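You operate a simulated robot arm through the tools that you are given. There is no shell and no other tool. Be economical: measure what you need, move in short steps, check, and stop when the job is done.

You run a simulated two-armed robot. Do the job below in one go: nothing can be reset, and whatever is moved stays where it is left.

## Task
Take the cap off the waste oil bottle and lay it down on the tool cabinet worktop.

The check looks at the end state, three seconds after you hand in, the way a careful person would. Anything else that was tipped, shoved, dropped, spilled or broken makes it a failure. Lids that push on must go on centred and level and be pressed home; caps that screw on are set level and turned clockwise until they are tight.

## Robot
Two 7-joint arms with two-finger parallel grippers on one trunk, on a base that drives. Base frame: it is fixed to the floor where the robot stands at the start and does not move with it; the origin is under the middle of the robot, x ahead of it, y to its left, z up. Readings come in m, rad, newtons and seconds.
The left shoulder is at the start at [0.06, 0.143, 0.901], the right one opposite. With the tool pointing down near the work surface each hand reaches from about 0.26 to 0.7 m from the robot's upright axis, wherever it stands, measured 20 degrees to its own side. Payload 1.57 kg a hand.
Tool frame (each hand has its own): the origin (TCP) lies between the finger pads and is the grasp point; the fingertips stand 0.03 m ahead of it; z points along the fingers, y is the line along which they close. Largest opening 0.11 m; finger width 0.024, thickness 0.012; the body of the gripper, 0.048 by 0.112 m, starts 0.078 m behind the TCP.
Orientation is that of the tool frame in the base frame, as [roll, pitch, yaw] about the fixed x, y, z axes, in that order (R = Rz(yaw) Ry(pitch) Rx(roll)). With the fingers straight down and closing along the base's y, the tool's x points along the base's -x, its y along +y and its z along -z.

## Interface
- The arms move only by the tool play_rows. It takes "left_targets", "right_targets" or both (then of equal length, played together; a hand with none holds still); each is a list that holds one entry, the list of rows, each a list of 7 numbers: the shift along the tool's x, y, z in m, then the turn, a rotation vector about the tool's x, y, z in rad, then the opening in per cent of the stroke, from 0 (shut) to 100 (fully open). In form: [[[tx, ty, tz, rx, ry, rz, jaw], ...]]. A call has 1 to 12 rows; each row is the pose to reach, as a shift and turn from the pose commanded when the call began, along the tool's axes at that moment. A row lasts 0.2 s, in which the tool goes at most 0.05 m and 0.15 rad; a call with a longer step from one row to the next is refused whole, and so is a gripper value outside its range. A pose out of reach is approached as far as the arm can. The call stops where the force on the tool passes 40 N (or 10 N more than at its start, if that is more) or the arm is blocked; 0.2 s more then pass. The fingers move at their own pace (about 0.045 m/s each) and stop on an object; they squeeze with about 41 N. The grip force told is the motor's: it shows also when the fingers shut on nothing. Time passes only in rows, and 0.2 s behind the last, so rows that repeat a pose let the fingers close. The reply holds the time, the measured pose of the TCP, the force on the tool along the base axes, the opening and the grip force, in the units named above and with some noise.
- Cameras (640 x 400 px; columns grow to the right, rows downward): "scene" is now at [0.0476, -0.0155, 1.5118]; the picture's right is [-0.19, -0.98, 0.00], its down [-0.73, 0.14, -0.67] and it looks along [0.65, -0.13, -0.75] (base axes); focal length 290 px, centre (320, 200). "left" rides on the left gripper at [0.07, -0.016, -0.141] in its tool frame; the picture's right is [0.23, 0.97, 0.00], its down [-0.85, 0.20, -0.48] and it looks along [-0.47, 0.11, 0.88] (tool axes); focal length 222 px, centre (320, 200). "right" rides on the right gripper at [0.07, 0.016, -0.141] in its tool frame; the picture's right is [-0.23, 0.97, 0.00], its down [-0.86, -0.20, -0.48] and it looks along [-0.47, -0.11, 0.88] (tool axes); focal length 222 px, centre (320, 200). There is no depth. A picture from a camera that has moved, and an enlarged one, comes with that camera's place and axes in the base frame and with its lens.
- capture(camera): a new picture of that camera. No time passes.
- raise_lower(by): slides the trunk up (or, below 0, down) by that many m; the arms and the scene camera ride with it, the base frame stays. It gives what a move gives, with no picture.
- steer(legs): drives the robot by 1 to 6 legs, each [ahead, left, turn to the left] in m, m and rad, along the robot's own axes; the way and the turn of a leg run together, so that a leg with both is an arc; at most 1.5 m and 3.142 rad a leg. The arms and the cameras ride along, it lands a little off, and it stops where it bumps. It gives what a move gives.
- head_to(pan, tilt): turns the head with the scene camera to pan (to the left, within 1.501 rad either way) and tilt (down, from -0.506 to 1.204), counted from straight ahead of the robot. It gives what a move gives.
- close_up(camera, box): a new picture of the part [left, top, right, bottom] of that camera's present view, enlarged. No time passes.
- close_job(): hands the job in; it is judged then, once.

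Work in short steps. Places have to be worked out from the pictures, the camera data and where the tool is seen: move nearer, look again, correct. Check each grasp and each placing, and mend what went wrong. You have 120 turns and 88 pictures in all, those below and enlarged ones among them. Open the grippers and draw the arms clear of the work before you hand the job in, unless the task says otherwise; then end with one line.

The tools are called after ">>>" by a JSON object that holds its "api" and its "payload". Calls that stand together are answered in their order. play_rows: Moves the arms, as the interface text tells. Its arguments: {"type":"object","properties":{"left_targets":{"type":"array"},"right_targets":{"type":"array"}},"required":[]} The other tools are called the same way: raise_lower (by) slides the trunk up or down; steer (legs) drives the base; head_to (pan, tilt) turns the head that bears the scene camera; capture (camera) takes a picture; close_up (camera, box) takes an enlarged picture of a part of a camera's view; close_job () hands the job in.

At the start:

```text
time: 0.0
left_tool_pos: [0.6202, 0.156, 1.0]
left_orientation: [3.141, 0.0, -3.14]
left_ft_force: [0.6, -0.3, 0.2]
left_grip_width: 0.1101
left_grasp_force: 0.1
right_tool_pos: [0.4191, -0.1938, 1.0]
right_orientation: [-3.142, -0.001, 3.141]
right_ft_force: [-0.2, 0.2, 0.7]
right_grip_width: 0.11
right_grasp_force: 0.1
trunk travel left (down, up): [-0.5, 0.09]
robot x, y, heading: [-0.0028, 0.0019, -0.0]
head pan, tilt: [-0.192, 0.841]
```

scene: 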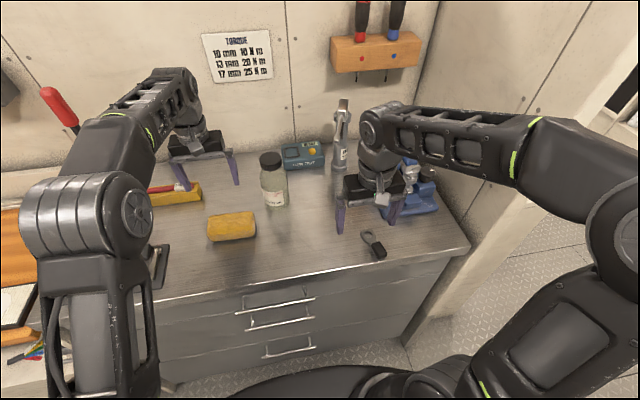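
right: 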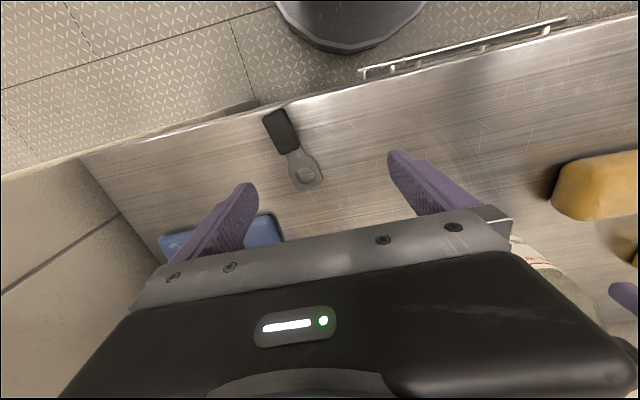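
left: 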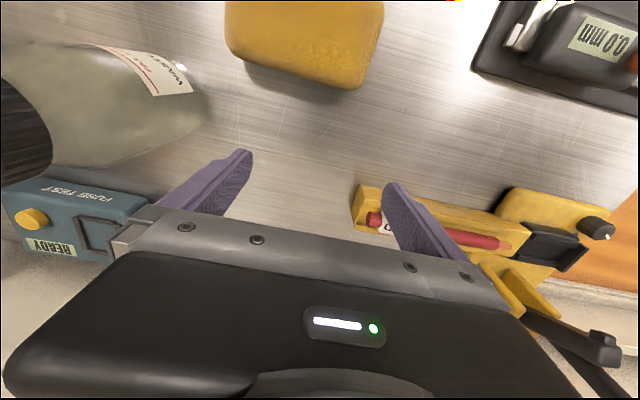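

The bottle with the black cap stands between the hands, near scene pixel (272,180). I take an enlarged view to measure it.

>>> {"api": "close_up", "payload": {"camera": "scene", "box": [220, 130, 340, 225]}}

>>> {"api": "capture", "payload": {"camera": "left"}}

```text
4.21 times, centred on (280, 178) of scene
camera zoom: at [0.0476, -0.0155, 1.5118], right [-0.19, -0.98, 0.0], down [-0.73, 0.14, -0.67], along [0.65, -0.13, -0.75], focal length 1222 px, centre (488, 295)
```

zoom: 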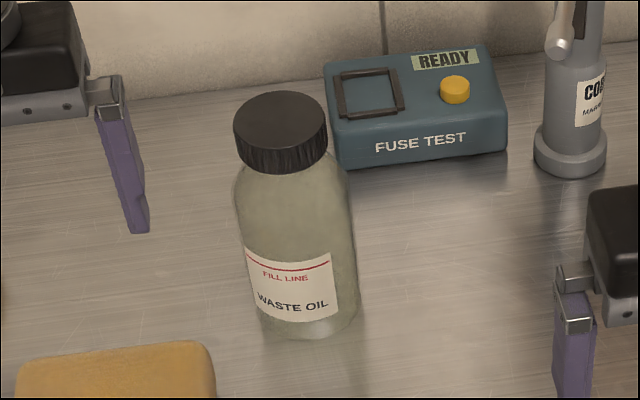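

```text
83 pictures are left
camera left: at [0.5502, 0.1403, 1.1411], right [-0.23, 0.97, 0.0], down [0.85, 0.2, 0.48], along [0.47, 0.11, -0.88], focal length 222 px, centre (320, 200)
```

left: 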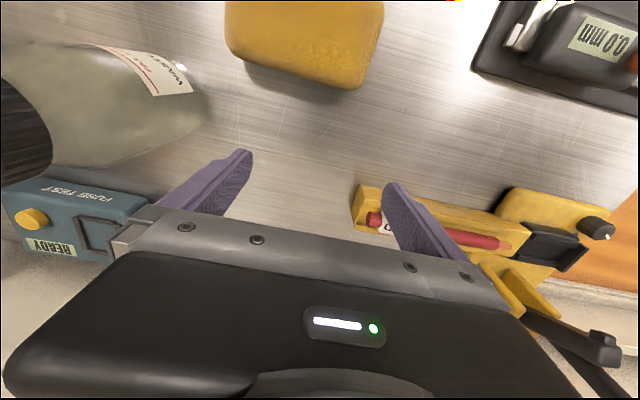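

Bottle estimate: axis near (0.579, -0.004), cap top z≈1.068, cap about 0.052 wide, body about 0.069 wide. Plan: left hand holds the body, right hand unscrews the cap. I first draw the left hand back and up while tilting it to point forward and down.

>>> {"api": "play_rows", "payload": {"left_targets": [[[0.017, 0, -0.02, 0, 0, 0, 100], [0.034, 0, -0.04, 0.0, 0, 0, 100], [0.05, 0, -0.06, 0.026, -0.118, 0.05, 100], [0.065, 0, -0.075, 0.052, -0.236, 0.1, 100], [0.08, 0, -0.085, 0.078, -0.354, 0.15, 100], [0.1, 0, -0.09, 0.104, -0.472, 0.2, 100], [0.12, 0, -0.095, 0.13, -0.59, 0.25, 100], [0.135, 0, -0.1, 0.156, -0.708, 0.3, 100], [0.15, 0, -0.1, 0.182, -0.826, 0.35, 100], [0.17, 0, -0.1, 0.209, -0.945, 0.401, 100]]]}}

```text
time: 2.2
left_tool_pos: [0.4497, 0.1556, 1.1008]
left_orientation: [3.138, 0.966, 2.703]
left_ft_force: [-0.2, -0.1, -0.6]
left_grip_width: 0.1103
left_grasp_force: 0.0
left hand out of reach, approached as far as the arm can: row 2
right_tool_pos: [0.4182, -0.1944, 1.0008]
right_orientation: [-3.141, 0.001, -3.141]
right_ft_force: [0.9, 0.7, -0.5]
right_grip_width: 0.1102
right_grasp_force: 0.0
trunk travel left (down, up): [-0.5, 0.09]
robot x, y, heading: [-0.0039, 0.0016, 0.005]
head pan, tilt: [-0.192, 0.841]
```

The left hand reached the pose. I take scene and left pictures to refine the bottle's place from two views.

>>> {"api": "capture", "payload": {"camera": "scene"}}

>>> {"api": "capture", "payload": {"camera": "left"}}

```text
82 pictures are left
camera scene: at [0.0468, -0.015, 1.5119], right [-0.19, -0.98, 0.0], down [-0.73, 0.14, -0.67], along [0.65, -0.13, -0.75], focal length 290 px, centre (320, 200)
```

scene: 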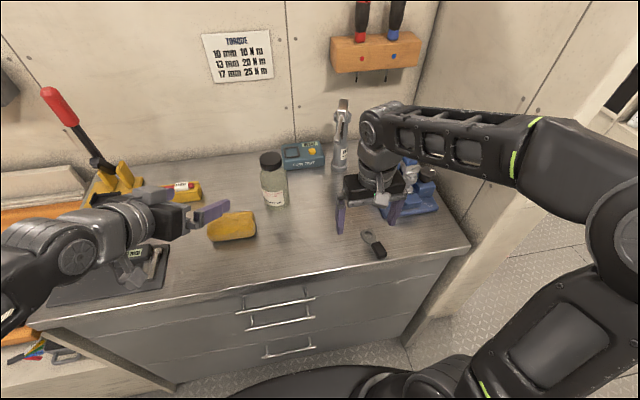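

```text
81 pictures are left
camera left: at [0.3017, 0.2083, 1.1238], right [0.29, 0.94, -0.19], down [0.17, 0.14, 0.98], along [0.94, -0.32, -0.12], focal length 222 px, centre (320, 200)
```

left: 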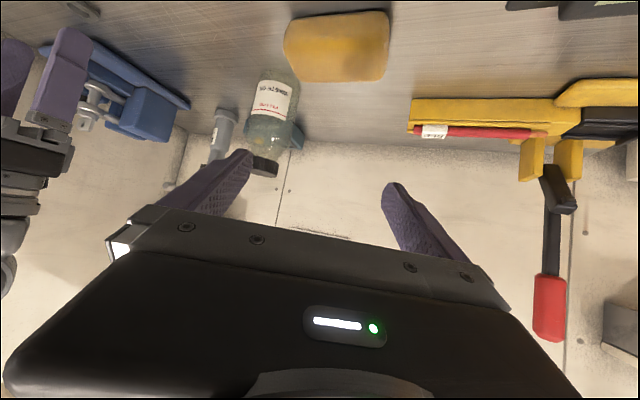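

I slide the left hand sideways in line with the bottle, still well short of it, and look again.

>>> {"api": "play_rows", "payload": {"left_targets": [[[0, -0.03, 0.0, 0, 0, 0, 100], [0, -0.06, 0.01, 0, 0, 0, 100], [-0.003, -0.09, 0.03, 0, 0, 0, 100]]]}}

>>> {"api": "capture", "payload": {"camera": "left"}}

>>> {"api": "close_up", "payload": {"camera": "scene", "box": [180, 120, 400, 260]}}

```text
time: 3.0
left_tool_pos: [0.4347, 0.0616, 1.0859]
left_orientation: [3.141, 0.96, 2.708]
left_ft_force: [-0.5, -0.8, -0.7]
left_grip_width: 0.1101
left_grasp_force: 0.0
right_tool_pos: [0.4178, -0.1947, 0.999]
right_orientation: [3.141, 0.0, 3.141]
right_ft_force: [0.0, -0.1, 0.1]
right_grip_width: 0.1103
right_grasp_force: 0.0
trunk travel left (down, up): [-0.5, 0.09]
robot x, y, heading: [-0.003, -0.0053, 0.001]
head pan, tilt: [-0.192, 0.841]
```

```text
80 pictures are left
camera left: at [0.2874, 0.1137, 1.109], right [0.29, 0.94, -0.19], down [0.17, 0.14, 0.97], along [0.94, -0.32, -0.12], focal length 222 px, centre (320, 200)
```

left: 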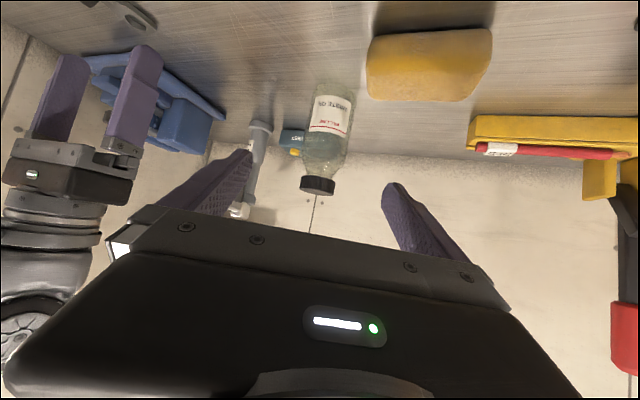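

```text
2.86 times, centred on (290, 190) of scene
camera zoom: at [0.0479, -0.0165, 1.5118], right [-0.19, -0.98, 0.0], down [-0.73, 0.14, -0.67], along [0.65, -0.13, -0.75], focal length 830 px, centre (406, 229)
```

zoom: 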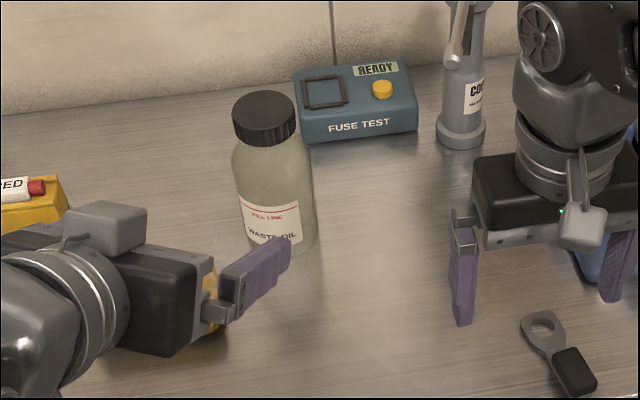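

Both views put the axis near (0.593, -0.002), cap top z≈1.058. I advance the left hand halfway along its axis with the small sideways correction and check.

>>> {"api": "play_rows", "payload": {"left_targets": [[[0, 0.003, 0.03, 0, 0, 0, 100], [-0.001, 0.006, 0.06, 0, 0, 0, 100], [-0.002, 0.009, 0.09, 0, 0, 0, 100], [-0.003, 0.009, 0.11, 0, 0, 0, 100]]]}}

>>> {"api": "capture", "payload": {"camera": "left"}}

>>> {"api": "close_up", "payload": {"camera": "scene", "box": [180, 120, 400, 260]}}

```text
time: 4.0
left_tool_pos: [0.5239, 0.0324, 1.0237]
left_orientation: [-3.14, 0.961, 2.707]
left_ft_force: [-0.1, 0.5, 1.2]
left_grip_width: 0.11
left_grasp_force: 0.0
right_tool_pos: [0.419, -0.1927, 0.9989]
right_orientation: [3.141, -0.001, 3.142]
right_ft_force: [-0.5, -0.3, -0.7]
right_grip_width: 0.1099
right_grasp_force: 0.0
trunk travel left (down, up): [-0.5, 0.09]
robot x, y, heading: [0.0017, -0.0014, 0.001]
head pan, tilt: [-0.192, 0.841]
```

```text
78 pictures are left
camera left: at [0.3757, 0.0846, 1.0471], right [0.29, 0.94, -0.19], down [0.17, 0.14, 0.97], along [0.94, -0.32, -0.12], focal length 222 px, centre (320, 200)
```

left: 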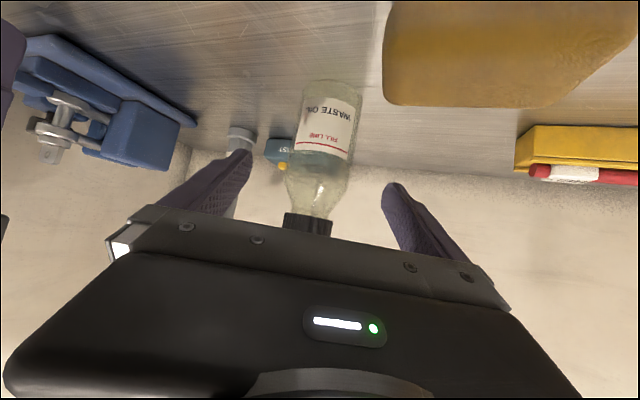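

```text
2.86 times, centred on (290, 190) of scene
camera zoom: at [0.0486, -0.0149, 1.5118], right [-0.19, -0.98, 0.0], down [-0.73, 0.14, -0.67], along [0.65, -0.13, -0.75], focal length 830 px, centre (406, 229)
```

zoom: 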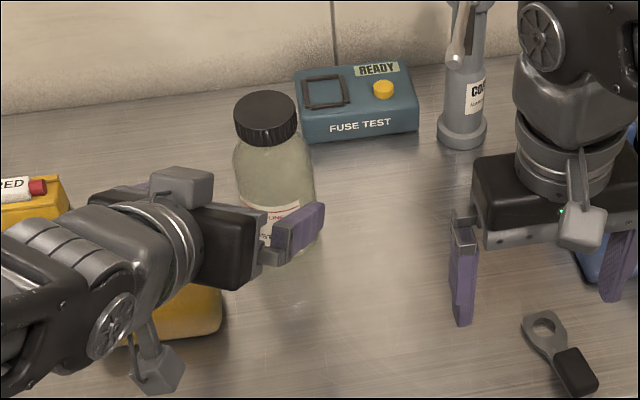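

The bottle sits centred between the fingers and about 0.1 m ahead. I advance the rest of the way in short steps.

>>> {"api": "play_rows", "payload": {"left_targets": [[[0, 0.002, 0.025, 0, 0, 0, 100], [0, 0.002, 0.05, 0, 0, 0, 100], [0, 0.002, 0.07, 0, 0, 0, 100], [0, 0.002, 0.085, 0, 0, 0, 100], [0, 0.002, 0.096, 0, 0, 0, 100]]]}}

>>> {"api": "capture", "payload": {"camera": "left"}}

>>> {"api": "close_up", "payload": {"camera": "scene", "box": [180, 120, 400, 260]}}

```text
time: 5.2
left_tool_pos: [0.5947, 0.0003, 0.9684]
left_orientation: [3.141, 0.959, 2.707]
left_ft_force: [1.6, -0.9, 0.4]
left_grip_width: 0.1098
left_grasp_force: 0.1
right_tool_pos: [0.4194, -0.1937, 0.9993]
right_orientation: [3.141, 0.001, -3.139]
right_ft_force: [-0.9, 0.8, 0.5]
right_grip_width: 0.1101
right_grasp_force: 0.2
trunk travel left (down, up): [-0.5, 0.09]
robot x, y, heading: [-0.0012, 0.0012, 0.004]
head pan, tilt: [-0.192, 0.841]
```

```text
76 pictures are left
camera left: at [0.4471, 0.0518, 0.9926], right [0.29, 0.94, -0.19], down [0.17, 0.14, 0.97], along [0.94, -0.32, -0.12], focal length 222 px, centre (320, 200)
```

left: 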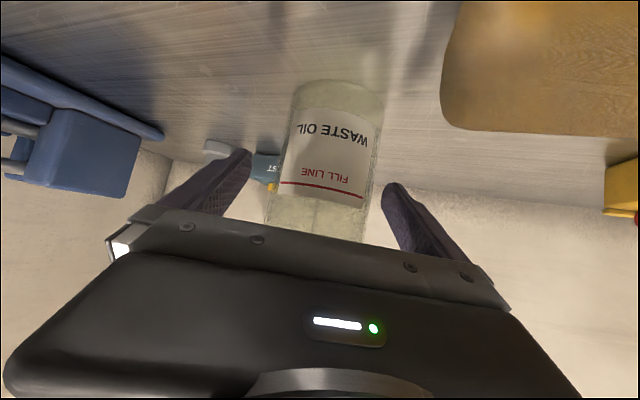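

```text
2.86 times, centred on (290, 190) of scene
camera zoom: at [0.0478, -0.0157, 1.5118], right [-0.19, -0.98, 0.0], down [-0.73, 0.14, -0.67], along [0.65, -0.13, -0.75], focal length 830 px, centre (406, 229)
```

zoom: 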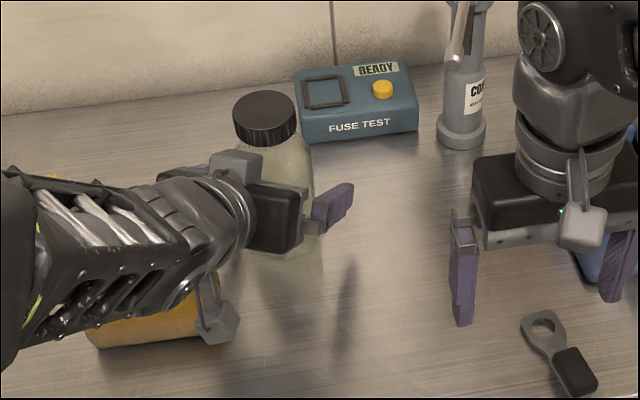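

The bottle is centred between the pads. I close the left fingers on it.

>>> {"api": "play_rows", "payload": {"left_targets": [[[0, 0, 0, 0, 0, 0, 60], [0, 0, 0, 0, 0, 0, 50], [0, 0, 0, 0, 0, 0, 40], [0, 0, 0, 0, 0, 0, 40], [0, 0, 0, 0, 0, 0, 40]]]}}

>>> {"api": "capture", "payload": {"camera": "left"}}

>>> {"api": "close_up", "payload": {"camera": "scene", "box": [180, 120, 400, 260]}}

```text
time: 6.4
left_tool_pos: [0.5944, -0.0006, 0.9695]
left_orientation: [-3.142, 0.962, 2.707]
left_ft_force: [0.5, 0.0, -0.4]
left_grip_width: 0.0705
left_grasp_force: 36.1
right_tool_pos: [0.4189, -0.1944, 1.0001]
right_orientation: [-3.141, 0.003, -3.141]
right_ft_force: [-0.8, 0.4, 0.7]
right_grip_width: 0.1097
right_grasp_force: 0.0
trunk travel left (down, up): [-0.5, 0.09]
robot x, y, heading: [-0.0026, 0.0041, -0.003]
head pan, tilt: [-0.192, 0.841]
```

```text
74 pictures are left
camera left: at [0.4469, 0.052, 0.993], right [0.29, 0.94, -0.19], down [0.17, 0.14, 0.98], along [0.94, -0.32, -0.12], focal length 222 px, centre (320, 200)
```

left: 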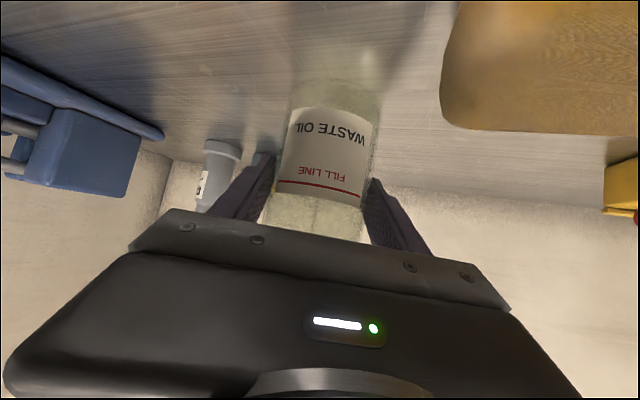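

```text
2.86 times, centred on (290, 190) of scene
camera zoom: at [0.0476, -0.0155, 1.5118], right [-0.19, -0.98, 0.0], down [-0.73, 0.14, -0.67], along [0.65, -0.13, -0.75], focal length 830 px, centre (406, 229)
```

zoom: 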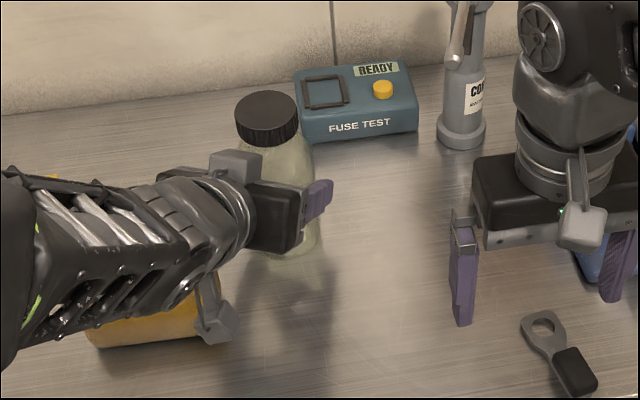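

The left hand holds the bottle (0.0705 m). I now raise the right hand and bring it above the cap with a clockwise pre-turn, staying about 7 cm above.

>>> {"api": "play_rows", "payload": {"right_targets": [[[0, 0, -0.04, 0, 0, 0.1, 100], [0, 0, -0.08, 0, 0, 0.2, 100], [0, 0, -0.12, 0, 0, 0.3, 100], [0, 0, -0.155, 0, 0, 0.4, 95], [-0.025, 0.026, -0.16, 0, 0, 0.5, 90], [-0.05, 0.053, -0.16, 0, 0, 0.6, 85], [-0.08, 0.084, -0.16, 0, 0, 0.7, 80], [-0.105, 0.11, -0.16, 0, 0, 0.8, 80], [-0.13, 0.136, -0.16, 0, 0, 0.9, 80]]]}}

>>> {"api": "capture", "payload": {"camera": "scene"}}

>>> {"api": "capture", "payload": {"camera": "right"}}

```text
time: 8.4
left_tool_pos: [0.5948, -0.0021, 0.9692]
left_orientation: [3.14, 0.96, 2.704]
left_ft_force: [0.8, -0.3, 2.4]
left_grip_width: 0.0703
left_grasp_force: 40.9
right_tool_pos: [0.5097, -0.0593, 1.083]
right_orientation: [3.111, 0.012, 2.237]
right_ft_force: [-0.2, -0.6, -0.8]
right_grip_width: 0.0881
right_grasp_force: 0.0
right hand out of reach, approached as far as the arm can: row 3, 4, 5, 6, 7, 8, 9
trunk travel left (down, up): [-0.5, 0.09]
robot x, y, heading: [0.0021, 0.0007, 0.0]
head pan, tilt: [-0.192, 0.841]
```

```text
72 pictures are left
camera scene: at [0.0476, -0.0177, 1.5118], right [-0.19, -0.98, 0.0], down [-0.73, 0.14, -0.67], along [0.65, -0.13, -0.75], focal length 290 px, centre (320, 200)
```

scene: 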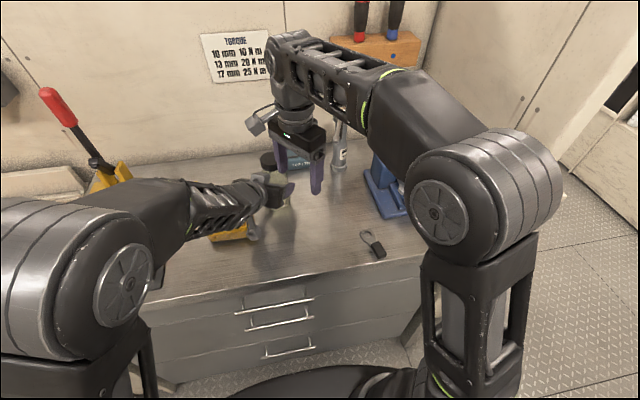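

```text
71 pictures are left
camera right: at [0.4752, 0.0037, 1.2232], right [0.91, 0.42, 0.03], down [0.36, -0.8, 0.48], along [0.23, -0.43, -0.88], focal length 222 px, centre (320, 200)
```

right: 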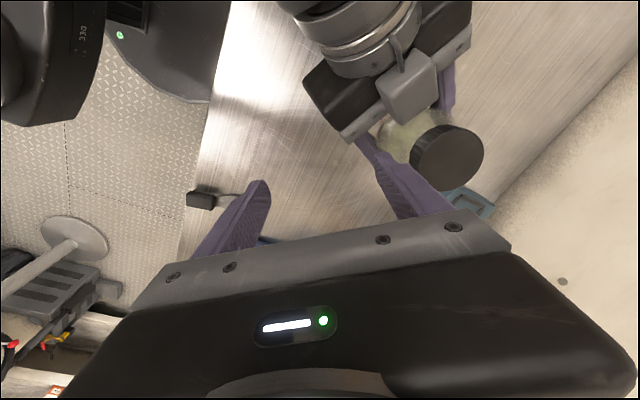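

The right arm cannot get high enough from here (it stopped at z=1.083). I'll withdraw the right hand, release the bottle, then raise the trunk and drive slightly nearer before gripping again.

>>> {"api": "play_rows", "payload": {"right_targets": [[[-0.008, -0.038, 0, 0, 0, 0, 80], [-0.016, -0.076, 0, 0, 0, 0, 80], [-0.024, -0.114, 0, 0, 0, 0, 80], [-0.0325, -0.153, 0, 0, 0, 0, 80]]], "left_targets": [[[0, 0, 0, 0, 0, 0, 70], [0, 0, 0, 0, 0, 0, 100], [0, 0, 0, 0, 0, 0, 100], [0, 0, 0, 0, 0, 0, 100]]]}}

>>> {"api": "capture", "payload": {"camera": "left"}}

```text
time: 9.4
left_tool_pos: [0.5942, 0.0003, 0.969]
left_orientation: [3.14, 0.962, 2.706]
left_ft_force: [-0.5, -0.4, 0.1]
left_grip_width: 0.11
left_grasp_force: 0.0
right_tool_pos: [0.4075, -0.1796, 1.0838]
right_orientation: [-3.139, -0.002, 2.242]
right_ft_force: [-0.5, 0.0, 0.1]
right_grip_width: 0.088
right_grasp_force: 0.0
trunk travel left (down, up): [-0.5, 0.09]
robot x, y, heading: [-0.0003, 0.0032, -0.001]
head pan, tilt: [-0.192, 0.841]
```

```text
70 pictures are left
camera left: at [0.4464, 0.0513, 0.9932], right [0.29, 0.94, -0.19], down [0.17, 0.14, 0.98], along [0.94, -0.32, -0.12], focal length 222 px, centre (320, 200)
```

left: 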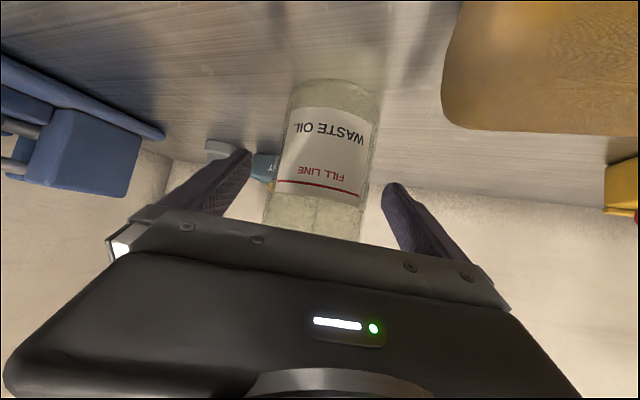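

Bottle is released and upright. I pull the left hand straight back along its axis.

>>> {"api": "play_rows", "payload": {"left_targets": [[[0, 0, -0.03, 0, 0, 0, 100], [0, 0, -0.065, 0, 0, 0, 100], [0, 0, -0.1, 0, 0, 0, 100], [0, 0, -0.14, 0, 0, 0, 100]]]}}

>>> {"api": "raise_lower", "payload": {"by": 0.09}}

>>> {"api": "head_to", "payload": {"pan": 0.0, "tilt": 1.2}}

>>> {"api": "capture", "payload": {"camera": "scene"}}

```text
time: 10.4
left_tool_pos: [0.4903, 0.0524, 1.0482]
left_orientation: [-3.14, 0.958, 2.713]
left_ft_force: [-1.1, -5.3, 3.5]
left_grip_width: 0.1103
left_grasp_force: 0.0
right_tool_pos: [0.4085, -0.177, 1.0852]
right_orientation: [-3.14, 0.003, 2.24]
right_ft_force: [-0.2, 0.5, 0.1]
right_grip_width: 0.0879
right_grasp_force: 0.1
trunk travel left (down, up): [-0.5, 0.09]
robot x, y, heading: [0.0016, 0.0009, 0.0]
head pan, tilt: [-0.192, 0.841]
```

```text
time: 11.7
left_tool_pos: [0.4895, 0.0494, 1.1399]
left_orientation: [-3.141, 0.961, 2.706]
left_ft_force: [0.0, -1.0, 0.4]
left_grip_width: 0.1102
left_grasp_force: 0.1
right_tool_pos: [0.4089, -0.1781, 1.1746]
right_orientation: [-3.141, 0.0, 2.241]
right_ft_force: [-0.9, -0.1, 0.5]
right_grip_width: 0.0879
right_grasp_force: 0.1
trunk travel left (down, up): [-0.59, 0.0]
robot x, y, heading: [-0.0001, -0.0019, -0.005]
head pan, tilt: [-0.192, 0.841]
```

```text
time: 12.5
left_tool_pos: [0.4911, 0.049, 1.1407]
left_orientation: [-3.141, 0.962, 2.707]
left_ft_force: [-0.7, 0.6, -0.1]
left_grip_width: 0.1101
left_grasp_force: 0.1
right_tool_pos: [0.4089, -0.1793, 1.1745]
right_orientation: [3.141, 0.0, 2.241]
right_ft_force: [-0.2, 0.8, -0.3]
right_grip_width: 0.0879
right_grasp_force: 0.1
trunk travel left (down, up): [-0.59, 0.0]
robot x, y, heading: [-0.0003, -0.0005, -0.001]
head pan, tilt: [0.0, 1.201]
```

```text
69 pictures are left
camera scene: at [0.0264, -0.0005, 1.5775], right [0.0, -1.0, 0.0], down [-0.93, 0.0, -0.36], along [0.36, 0.0, -0.93], focal length 290 px, centre (320, 200)
```

scene: 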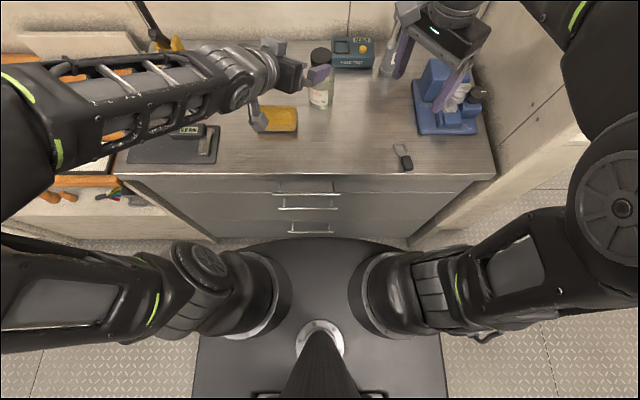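

The trunk is raised; gap between base front (~x 0.28) and drawer handles (~0.345) looks like about 6 cm. I drive 3.5 cm ahead and 10 cm left so the right shoulder lines up better with the bottle.

>>> {"api": "steer", "payload": {"legs": [[0.0, 0.1, 0.0], [0.035, 0.0, 0.0]]}}

>>> {"api": "head_to", "payload": {"pan": -0.2, "tilt": 0.85}}

>>> {"api": "capture", "payload": {"camera": "scene"}}

```text
time: 14.1
left_tool_pos: [0.528, 0.1493, 1.1393]
left_orientation: [-3.139, 0.96, 2.707]
left_ft_force: [0.6, -0.5, -0.6]
left_grip_width: 0.1104
left_grasp_force: 0.0
right_tool_pos: [0.4452, -0.0783, 1.1744]
right_orientation: [3.141, 0.0, 2.24]
right_ft_force: [-0.3, -0.3, -0.1]
right_grip_width: 0.0881
right_grasp_force: 0.1
trunk travel left (down, up): [-0.59, 0.0]
robot x, y, heading: [0.0369, 0.1026, 0.0]
head pan, tilt: [0.0, 1.201]
```

```text
time: 14.9
left_tool_pos: [0.5266, 0.1489, 1.1413]
left_orientation: [3.141, 0.96, 2.707]
left_ft_force: [-0.2, 0.8, 0.3]
left_grip_width: 0.1099
left_grasp_force: 0.0
right_tool_pos: [0.4427, -0.0791, 1.1749]
right_orientation: [-3.141, 0.0, 2.241]
right_ft_force: [0.9, 0.5, 0.4]
right_grip_width: 0.0878
right_grasp_force: 0.1
trunk travel left (down, up): [-0.59, 0.0]
robot x, y, heading: [0.0368, 0.1009, 0.0]
head pan, tilt: [-0.201, 0.85]
```

```text
68 pictures are left
camera scene: at [0.0824, 0.0838, 1.6011], right [-0.2, -0.98, 0.0], down [-0.74, 0.15, -0.66], along [0.65, -0.13, -0.75], focal length 290 px, centre (320, 200)
```

scene: 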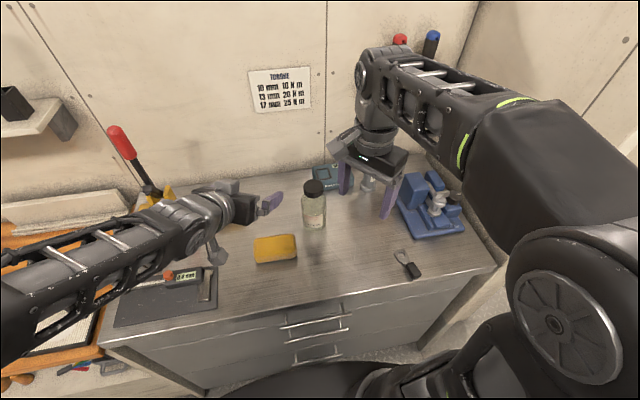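

No bump. I bring the left hand back in front of the bottle with the same tilt, then check in its camera.

>>> {"api": "play_rows", "payload": {"left_targets": [[[0.017, -0.027, 0.01, 0, 0, 0, 100], [0.035, -0.054, 0.02, 0, 0, 0, 100], [0.052, -0.081, 0.03, 0, 0, 0, 100], [0.069, -0.107, 0.05, 0, 0, 0, 100], [0.069, -0.107, 0.07, 0, 0, 0, 100]]]}}

>>> {"api": "capture", "payload": {"camera": "left"}}

>>> {"api": "capture", "payload": {"camera": "scene"}}

```text
time: 16.1
left_tool_pos: [0.4975, 0.0462, 1.041]
left_orientation: [-3.14, 0.959, 2.705]
left_ft_force: [0.7, 0.6, 0.4]
left_grip_width: 0.1102
left_grasp_force: 0.0
right_tool_pos: [0.445, -0.0798, 1.1745]
right_orientation: [3.14, -0.001, 2.242]
right_ft_force: [-0.6, -0.1, 0.0]
right_grip_width: 0.088
right_grasp_force: 0.0
trunk travel left (down, up): [-0.59, 0.0]
robot x, y, heading: [0.0321, 0.0982, -0.0]
head pan, tilt: [-0.201, 0.85]
```

```text
67 pictures are left
camera left: at [0.35, 0.0977, 1.0659], right [0.29, 0.94, -0.19], down [0.17, 0.14, 0.97], along [0.94, -0.32, -0.12], focal length 222 px, centre (320, 200)
```

left: 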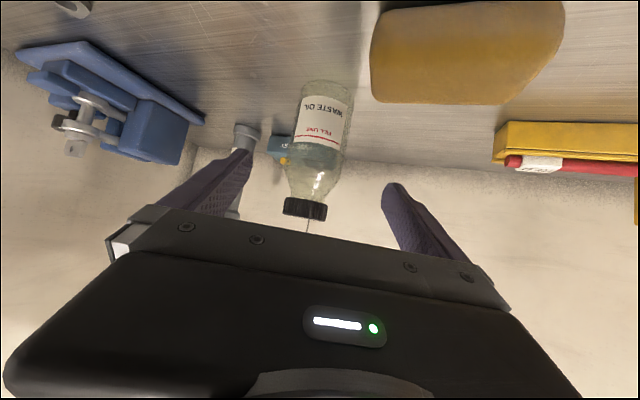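

```text
66 pictures are left
camera scene: at [0.0832, 0.0838, 1.6012], right [-0.2, -0.98, 0.0], down [-0.74, 0.15, -0.66], along [0.65, -0.13, -0.75], focal length 290 px, centre (320, 200)
```

scene: 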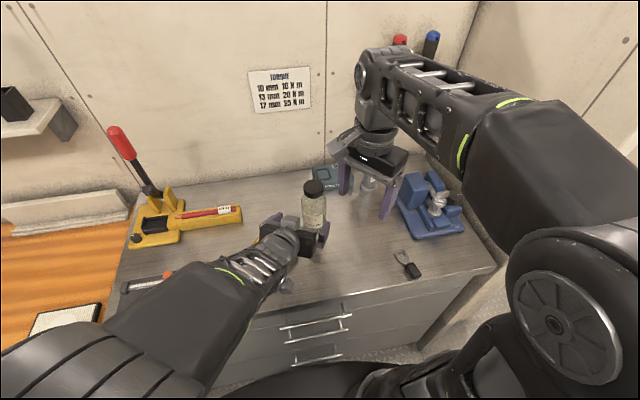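

Alignment is within a few mm; I correct about 3 mm sideways while advancing, then verify before closing.

>>> {"api": "play_rows", "payload": {"left_targets": [[[-0.001, -0.002, 0.03, 0, 0, 0, 100], [-0.002, -0.003, 0.06, 0, 0, 0, 100], [-0.002, -0.003, 0.09, 0, 0, 0, 100], [-0.002, -0.003, 0.112, 0, 0, 0, 100], [-0.002, -0.003, 0.128, 0, 0, 0, 100]]]}}

>>> {"api": "capture", "payload": {"camera": "left"}}

```text
time: 17.3
left_tool_pos: [0.5929, -0.0027, 0.971]
left_orientation: [3.141, 0.96, 2.707]
left_ft_force: [0.2, 0.4, 0.3]
left_grip_width: 0.1101
left_grasp_force: 0.1
right_tool_pos: [0.4435, -0.0789, 1.1749]
right_orientation: [-3.141, 0.0, 2.242]
right_ft_force: [-0.1, -0.4, -0.3]
right_grip_width: 0.088
right_grasp_force: 0.2
trunk travel left (down, up): [-0.59, 0.0]
robot x, y, heading: [0.0349, 0.1008, 0.001]
head pan, tilt: [-0.201, 0.85]
```

```text
65 pictures are left
camera left: at [0.4454, 0.049, 0.995], right [0.29, 0.94, -0.19], down [0.17, 0.14, 0.97], along [0.94, -0.32, -0.12], focal length 222 px, centre (320, 200)
```

left: 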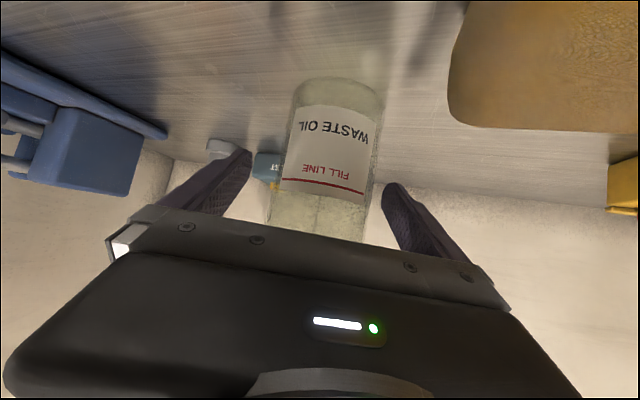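

Centred. I close the left fingers on the bottle and move the right hand toward a spot above the cap in the same call, keeping it high.

>>> {"api": "play_rows", "payload": {"left_targets": [[[0, 0, 0, 0, 0, 0, 60], [0, 0, 0, 0, 0, 0, 50], [0, 0, 0, 0, 0, 0, 40], [0, 0, 0, 0, 0, 0, 40], [0, 0, 0, 0, 0, 0, 40]]]}}

>>> {"api": "close_up", "payload": {"camera": "scene", "box": [240, 130, 460, 270]}}

>>> {"api": "capture", "payload": {"camera": "right"}}

```text
time: 18.5
left_tool_pos: [0.5932, -0.0027, 0.972]
left_orientation: [3.141, 0.961, 2.708]
left_ft_force: [0.0, 0.2, 0.2]
left_grip_width: 0.0701
left_grasp_force: 35.9
right_tool_pos: [0.4437, -0.0794, 1.1752]
right_orientation: [3.141, 0.001, 2.241]
right_ft_force: [-0.1, -0.1, 0.4]
right_grip_width: 0.0881
right_grasp_force: 0.2
trunk travel left (down, up): [-0.59, 0.0]
robot x, y, heading: [0.0364, 0.1004, -0.001]
head pan, tilt: [-0.201, 0.85]
```

```text
2.86 times, centred on (350, 200) of scene
camera zoom: at [0.0823, 0.0837, 1.6012], right [-0.2, -0.98, 0.0], down [-0.74, 0.15, -0.66], along [0.65, -0.13, -0.75], focal length 830 px, centre (234, 200)
```

zoom: 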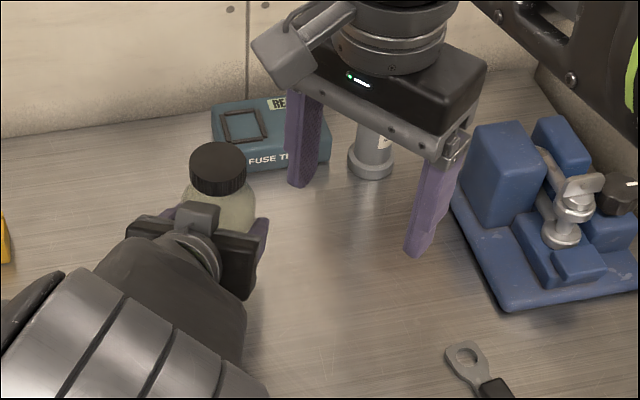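

```text
63 pictures are left
camera right: at [0.4133, -0.0144, 1.3146], right [0.9, 0.43, 0.0], down [0.38, -0.79, 0.48], along [0.2, -0.43, -0.88], focal length 222 px, centre (320, 200)
```

right: 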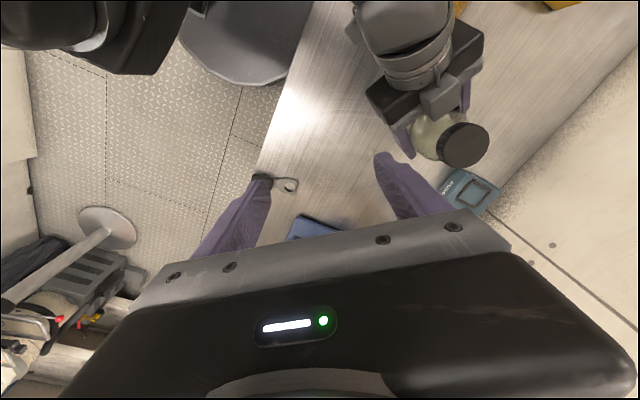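

Cap estimated at (0.598, -0.004), top z≈1.054 from two views. I move the right hand over it at TCP z≈1.13.

>>> {"api": "play_rows", "payload": {"right_targets": [[[-0.009, 0.04, 0, 0, 0, 0, 80], [-0.018, 0.08, 0, 0, 0, 0, 80], [-0.027, 0.12, 0.01, 0, 0, 0, 80], [-0.037, 0.155, 0.025, 0, 0, 0, 80], [-0.037, 0.167, 0.04, 0, 0, 0, 80]]]}}

>>> {"api": "capture", "payload": {"camera": "right"}}

>>> {"api": "close_up", "payload": {"camera": "scene", "box": [240, 110, 420, 250]}}

```text
time: 19.7
left_tool_pos: [0.5941, -0.0032, 0.971]
left_orientation: [-3.141, 0.963, 2.705]
left_ft_force: [-0.1, -0.3, 0.1]
left_grip_width: 0.0702
left_grasp_force: 41.2
right_tool_pos: [0.5953, -0.005, 1.135]
right_orientation: [3.138, 0.003, 2.241]
right_ft_force: [-0.8, 0.2, -0.2]
right_grip_width: 0.0879
right_grasp_force: 0.0
right hand out of reach, approached as far as the arm can: row 4
trunk travel left (down, up): [-0.59, 0.0]
robot x, y, heading: [0.0379, 0.099, -0.002]
head pan, tilt: [-0.201, 0.85]
```

```text
62 pictures are left
camera right: at [0.5656, 0.0599, 1.2743], right [0.9, 0.43, 0.0], down [0.37, -0.79, 0.48], along [0.21, -0.43, -0.88], focal length 222 px, centre (320, 200)
```

right: 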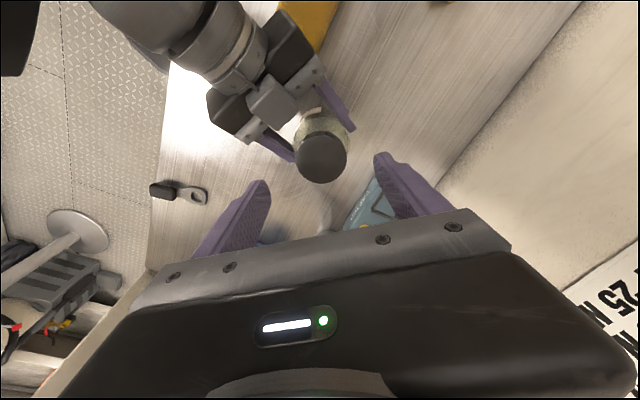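

```text
2.86 times, centred on (330, 180) of scene
camera zoom: at [0.0825, 0.0834, 1.6012], right [-0.2, -0.98, 0.0], down [-0.74, 0.15, -0.66], along [0.65, -0.13, -0.75], focal length 830 px, centre (291, 257)
```

zoom: 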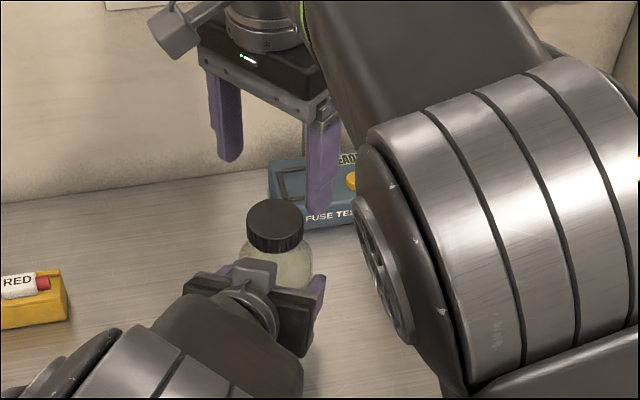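

The cap is centred under the right fingers. I narrow the opening a little and descend in short steps to TCP z≈1.064.

>>> {"api": "play_rows", "payload": {"right_targets": [[[0.002, 0.001, 0.02, 0, 0, 0, 72], [0.002, 0.001, 0.035, 0, 0, 0, 72], [0.002, 0.001, 0.05, 0, 0, 0, 72], [0.002, 0.001, 0.06, 0, 0, 0, 72], [0.002, 0.001, 0.071, 0, 0, 0, 72]]]}}

>>> {"api": "capture", "payload": {"camera": "right"}}

>>> {"api": "close_up", "payload": {"camera": "scene", "box": [240, 130, 400, 250]}}

```text
time: 20.9
left_tool_pos: [0.5928, 0.0005, 0.9728]
left_orientation: [-3.139, 0.958, 2.714]
left_ft_force: [0.6, -1.0, -0.1]
left_grip_width: 0.07
left_grasp_force: 40.6
right_tool_pos: [0.5979, -0.0064, 1.0657]
right_orientation: [3.128, -0.009, 2.226]
right_ft_force: [0.8, 0.9, 0.1]
right_grip_width: 0.0793
right_grasp_force: 0.0
trunk travel left (down, up): [-0.59, 0.0]
robot x, y, heading: [0.0353, 0.1016, -0.004]
head pan, tilt: [-0.201, 0.85]
```

```text
60 pictures are left
camera right: at [0.5688, 0.0565, 1.2078], right [0.91, 0.42, 0.01], down [0.36, -0.81, 0.47], along [0.2, -0.42, -0.88], focal length 222 px, centre (320, 200)
```

right: 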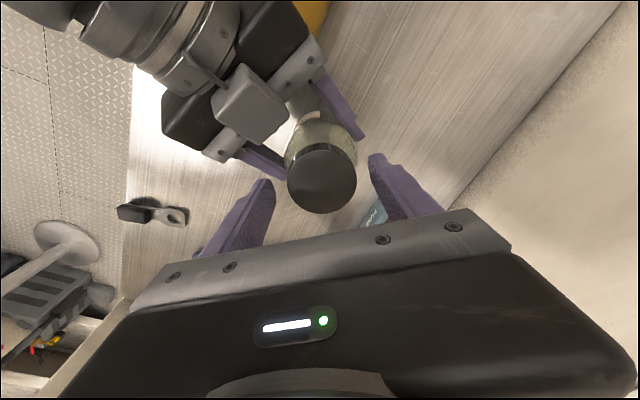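

```text
3.33 times, centred on (320, 190) of scene
camera zoom: at [0.0825, 0.0837, 1.6012], right [-0.2, -0.98, 0.0], down [-0.74, 0.15, -0.66], along [0.65, -0.13, -0.75], focal length 968 px, centre (320, 233)
```

zoom: 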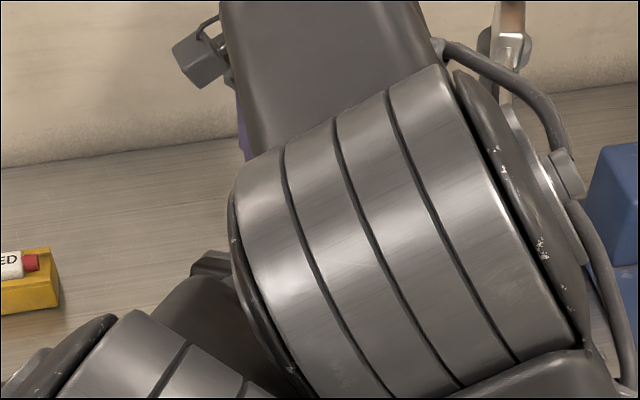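

The cap sits between the right fingers, about 3 mm off along the finger width. I correct that and close the fingers on it.

>>> {"api": "play_rows", "payload": {"right_targets": [[[0.003, 0.001, 0.0, 0, 0, 0, 65], [0.003, 0.001, 0.0, 0, 0, 0, 50], [0.003, 0.001, 0.0, 0, 0, 0, 35], [0.003, 0.001, 0.0, 0, 0, 0, 25], [0.003, 0.001, 0.0, 0, 0, 0, 25]]]}}

>>> {"api": "capture", "payload": {"camera": "right"}}

>>> {"api": "capture", "payload": {"camera": "scene"}}

```text
time: 22.1
left_tool_pos: [0.5935, -0.002, 0.9727]
left_orientation: [-3.134, 0.96, 2.713]
left_ft_force: [-12.2, -2.1, 0.1]
left_grip_width: 0.0703
left_grasp_force: 40.5
right_tool_pos: [0.5987, -0.0091, 1.0717]
right_orientation: [3.116, -0.011, 2.22]
right_ft_force: [11.8, 2.8, -0.3]
right_grip_width: 0.0497
right_grasp_force: 36.0
trunk travel left (down, up): [-0.59, 0.0]
robot x, y, heading: [0.0377, 0.099, 0.001]
head pan, tilt: [-0.201, 0.85]
```

```text
58 pictures are left
camera right: at [0.5689, 0.0537, 1.2121], right [0.91, 0.41, 0.02], down [0.35, -0.81, 0.46], along [0.21, -0.41, -0.89], focal length 222 px, centre (320, 200)
```

right: 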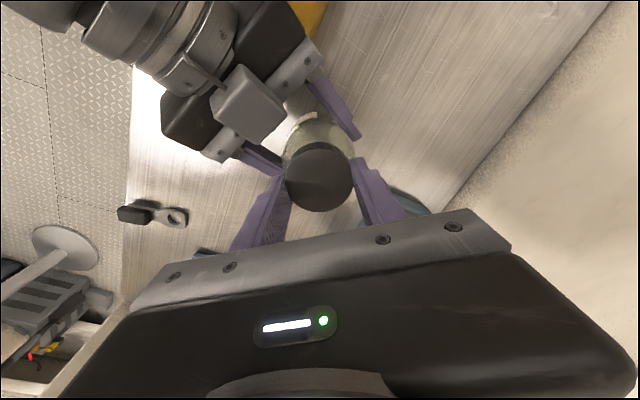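

```text
57 pictures are left
camera scene: at [0.0824, 0.0836, 1.6012], right [-0.2, -0.98, 0.0], down [-0.74, 0.15, -0.66], along [0.65, -0.13, -0.75], focal length 290 px, centre (320, 200)
```

scene: 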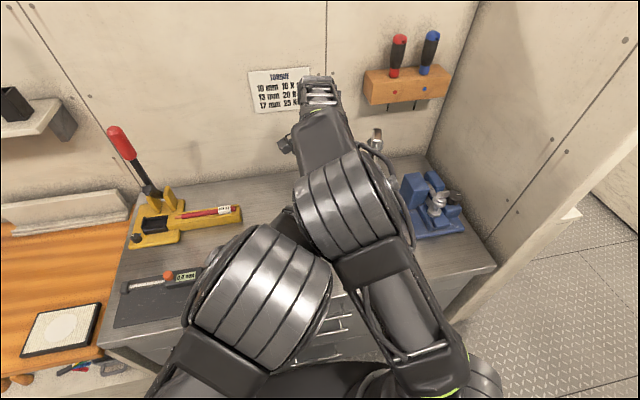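

The right elbow has swung inward against the left arm (12 N side load, slight tilt). I open the right fingers again, rise, and turn the tool back to get the elbow outward.

>>> {"api": "play_rows", "payload": {"right_targets": [[[0, 0, 0, 0, 0, 0, 50], [0, 0, 0, 0, 0, 0, 72], [0, 0, 0, 0, 0, 0, 72], [0, 0, -0.02, 0, 0, 0, 72], [0, 0, -0.04, 0, 0, 0, 72], [0, 0, -0.055, 0, 0, 0, 72], [0, 0, -0.06, 0, 0, -0.1, 72], [0, 0, -0.06, 0, 0, -0.2, 72]]]}}

>>> {"api": "capture", "payload": {"camera": "scene"}}

```text
time: 23.9
left_tool_pos: [0.5923, -0.0023, 0.9718]
left_orientation: [3.141, 0.961, 2.707]
left_ft_force: [1.8, 0.8, 3.7]
left_grip_width: 0.0701
left_grasp_force: 40.8
right_tool_pos: [0.5963, 0.001, 1.1229]
right_orientation: [-3.141, 0.0, 2.445]
right_ft_force: [0.6, 0.2, -0.4]
right_grip_width: 0.0793
right_grasp_force: 0.0
trunk travel left (down, up): [-0.59, 0.0]
robot x, y, heading: [0.0361, 0.0998, -0.002]
head pan, tilt: [-0.201, 0.85]
```

```text
56 pictures are left
camera scene: at [0.0823, 0.084, 1.6012], right [-0.2, -0.98, 0.0], down [-0.74, 0.15, -0.66], along [0.65, -0.13, -0.75], focal length 290 px, centre (320, 200)
```

scene: 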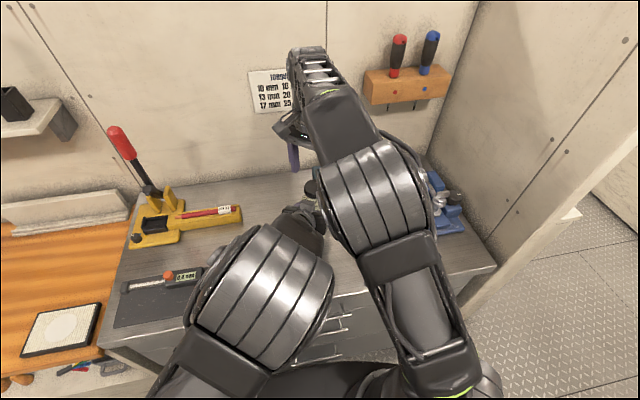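

Elbow moved outward with the turn. I keep turning counter-clockwise above the cap to about 0.3 rad past the home yaw and look.

>>> {"api": "play_rows", "payload": {"right_targets": [[[0, 0, 0, 0, 0, -0.14, 72], [0, 0, 0, 0, 0, -0.28, 72], [0, 0, 0, 0, 0, -0.42, 72], [0, 0, 0, 0, 0, -0.56, 72], [0, 0, 0, 0, 0, -0.7, 72], [0, 0, 0, 0, 0, -0.84, 72], [0, 0, 0, 0, 0, -0.98, 72]]]}}

>>> {"api": "capture", "payload": {"camera": "scene"}}

```text
time: 25.5
left_tool_pos: [0.5921, -0.0025, 0.9706]
left_orientation: [3.14, 0.96, 2.706]
left_ft_force: [0.6, 0.1, 3.9]
left_grip_width: 0.0702
left_grasp_force: 40.9
right_tool_pos: [0.5954, -0.0003, 1.1241]
right_orientation: [-3.141, 0.001, -2.859]
right_ft_force: [-0.1, 0.4, 0.4]
right_grip_width: 0.0792
right_grasp_force: 0.1
trunk travel left (down, up): [-0.59, 0.0]
robot x, y, heading: [0.0329, 0.1049, -0.002]
head pan, tilt: [-0.201, 0.85]
```

```text
55 pictures are left
camera scene: at [0.0822, 0.0838, 1.6012], right [-0.2, -0.98, 0.0], down [-0.74, 0.15, -0.66], along [0.65, -0.13, -0.75], focal length 290 px, centre (320, 200)
```

scene: 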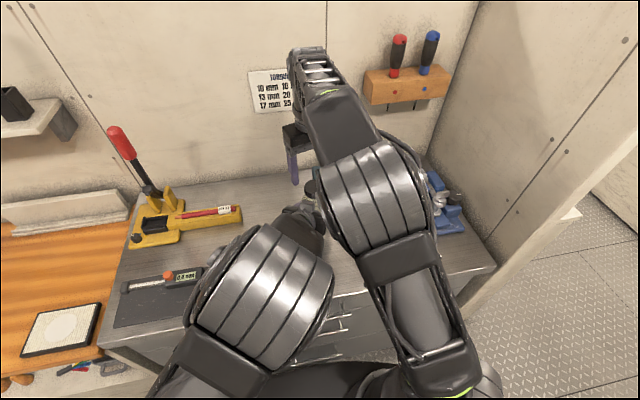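

Elbow position doesn't depend on the yaw; it's the left elbow standing in the middle that conflicts. I'll re-grip the bottle with the left hand coming more from the left side. First the right hand moves aside.

>>> {"api": "play_rows", "payload": {"right_targets": [[[0.028, -0.027, 0.0, 0, 0, 0, 72], [0.056, -0.054, 0.0, 0, 0, 0, 72], [0.084, -0.082, 0.004, 0, 0, 0, 72], [0.112, -0.109, 0.008, 0, 0, 0, 72], [0.1386, -0.1367, 0.014, 0, 0, 0, 72]]]}}

>>> {"api": "capture", "payload": {"camera": "scene"}}

```text
time: 26.7
left_tool_pos: [0.5917, -0.0028, 0.972]
left_orientation: [3.14, 0.962, 2.704]
left_ft_force: [-0.1, -2.1, 1.3]
left_grip_width: 0.0699
left_grasp_force: 41.5
right_tool_pos: [0.4999, -0.1705, 1.1099]
right_orientation: [3.142, 0.0, -2.861]
right_ft_force: [0.6, -0.2, 0.5]
right_grip_width: 0.0793
right_grasp_force: 0.1
trunk travel left (down, up): [-0.59, 0.0]
robot x, y, heading: [0.035, 0.1028, 0.0]
head pan, tilt: [-0.201, 0.85]
```

```text
54 pictures are left
camera scene: at [0.0818, 0.0828, 1.6012], right [-0.2, -0.98, 0.0], down [-0.74, 0.15, -0.66], along [0.65, -0.13, -0.75], focal length 290 px, centre (320, 200)
```

scene: 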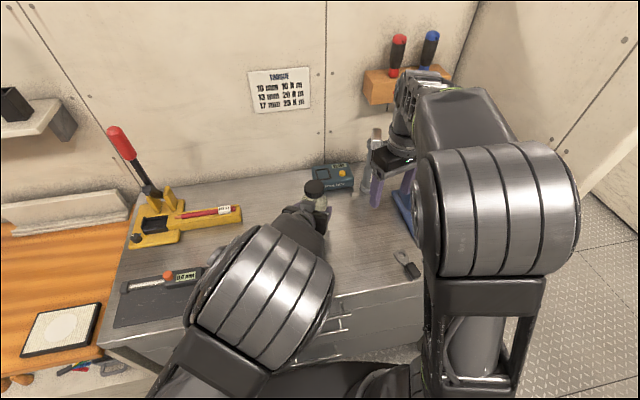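

Bottle is fine. Now I open the left hand and pull straight back along its axis.

>>> {"api": "play_rows", "payload": {"left_targets": [[[0, 0, 0, 0, 0, 0, 70], [0, 0, 0, 0, 0, 0, 100], [0, 0, 0, 0, 0, 0, 100], [0, 0, -0.03, 0, 0, 0, 100], [0, 0, -0.06, 0, 0, 0, 100], [0, 0, -0.1, 0, 0, 0, 100], [0, 0, -0.14, 0, 0, 0, 100]]]}}

>>> {"api": "capture", "payload": {"camera": "left"}}

>>> {"api": "capture", "payload": {"camera": "scene"}}

```text
time: 28.3
left_tool_pos: [0.4866, 0.0458, 1.0514]
left_orientation: [3.141, 0.962, 2.709]
left_ft_force: [-0.2, 0.2, 0.8]
left_grip_width: 0.11
left_grasp_force: 0.1
right_tool_pos: [0.4998, -0.1706, 1.1096]
right_orientation: [-3.141, -0.001, -2.86]
right_ft_force: [1.0, 0.2, 0.2]
right_grip_width: 0.0793
right_grasp_force: 0.1
trunk travel left (down, up): [-0.59, 0.0]
robot x, y, heading: [0.033, 0.0994, -0.001]
head pan, tilt: [-0.201, 0.85]
```

```text
53 pictures are left
camera left: at [0.3397, 0.0979, 1.0759], right [0.29, 0.94, -0.19], down [0.17, 0.14, 0.97], along [0.94, -0.32, -0.12], focal length 222 px, centre (320, 200)
```

left: 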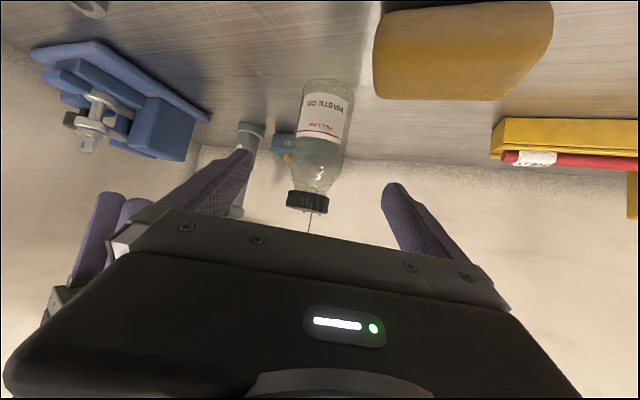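

```text
52 pictures are left
camera scene: at [0.0814, 0.0844, 1.6012], right [-0.2, -0.98, 0.0], down [-0.74, 0.15, -0.66], along [0.65, -0.13, -0.75], focal length 290 px, centre (320, 200)
```

scene: 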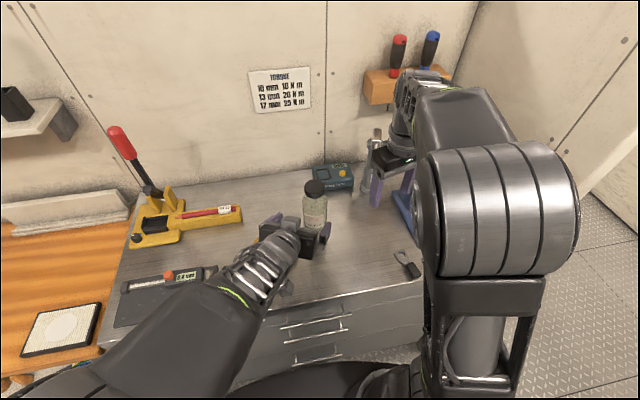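

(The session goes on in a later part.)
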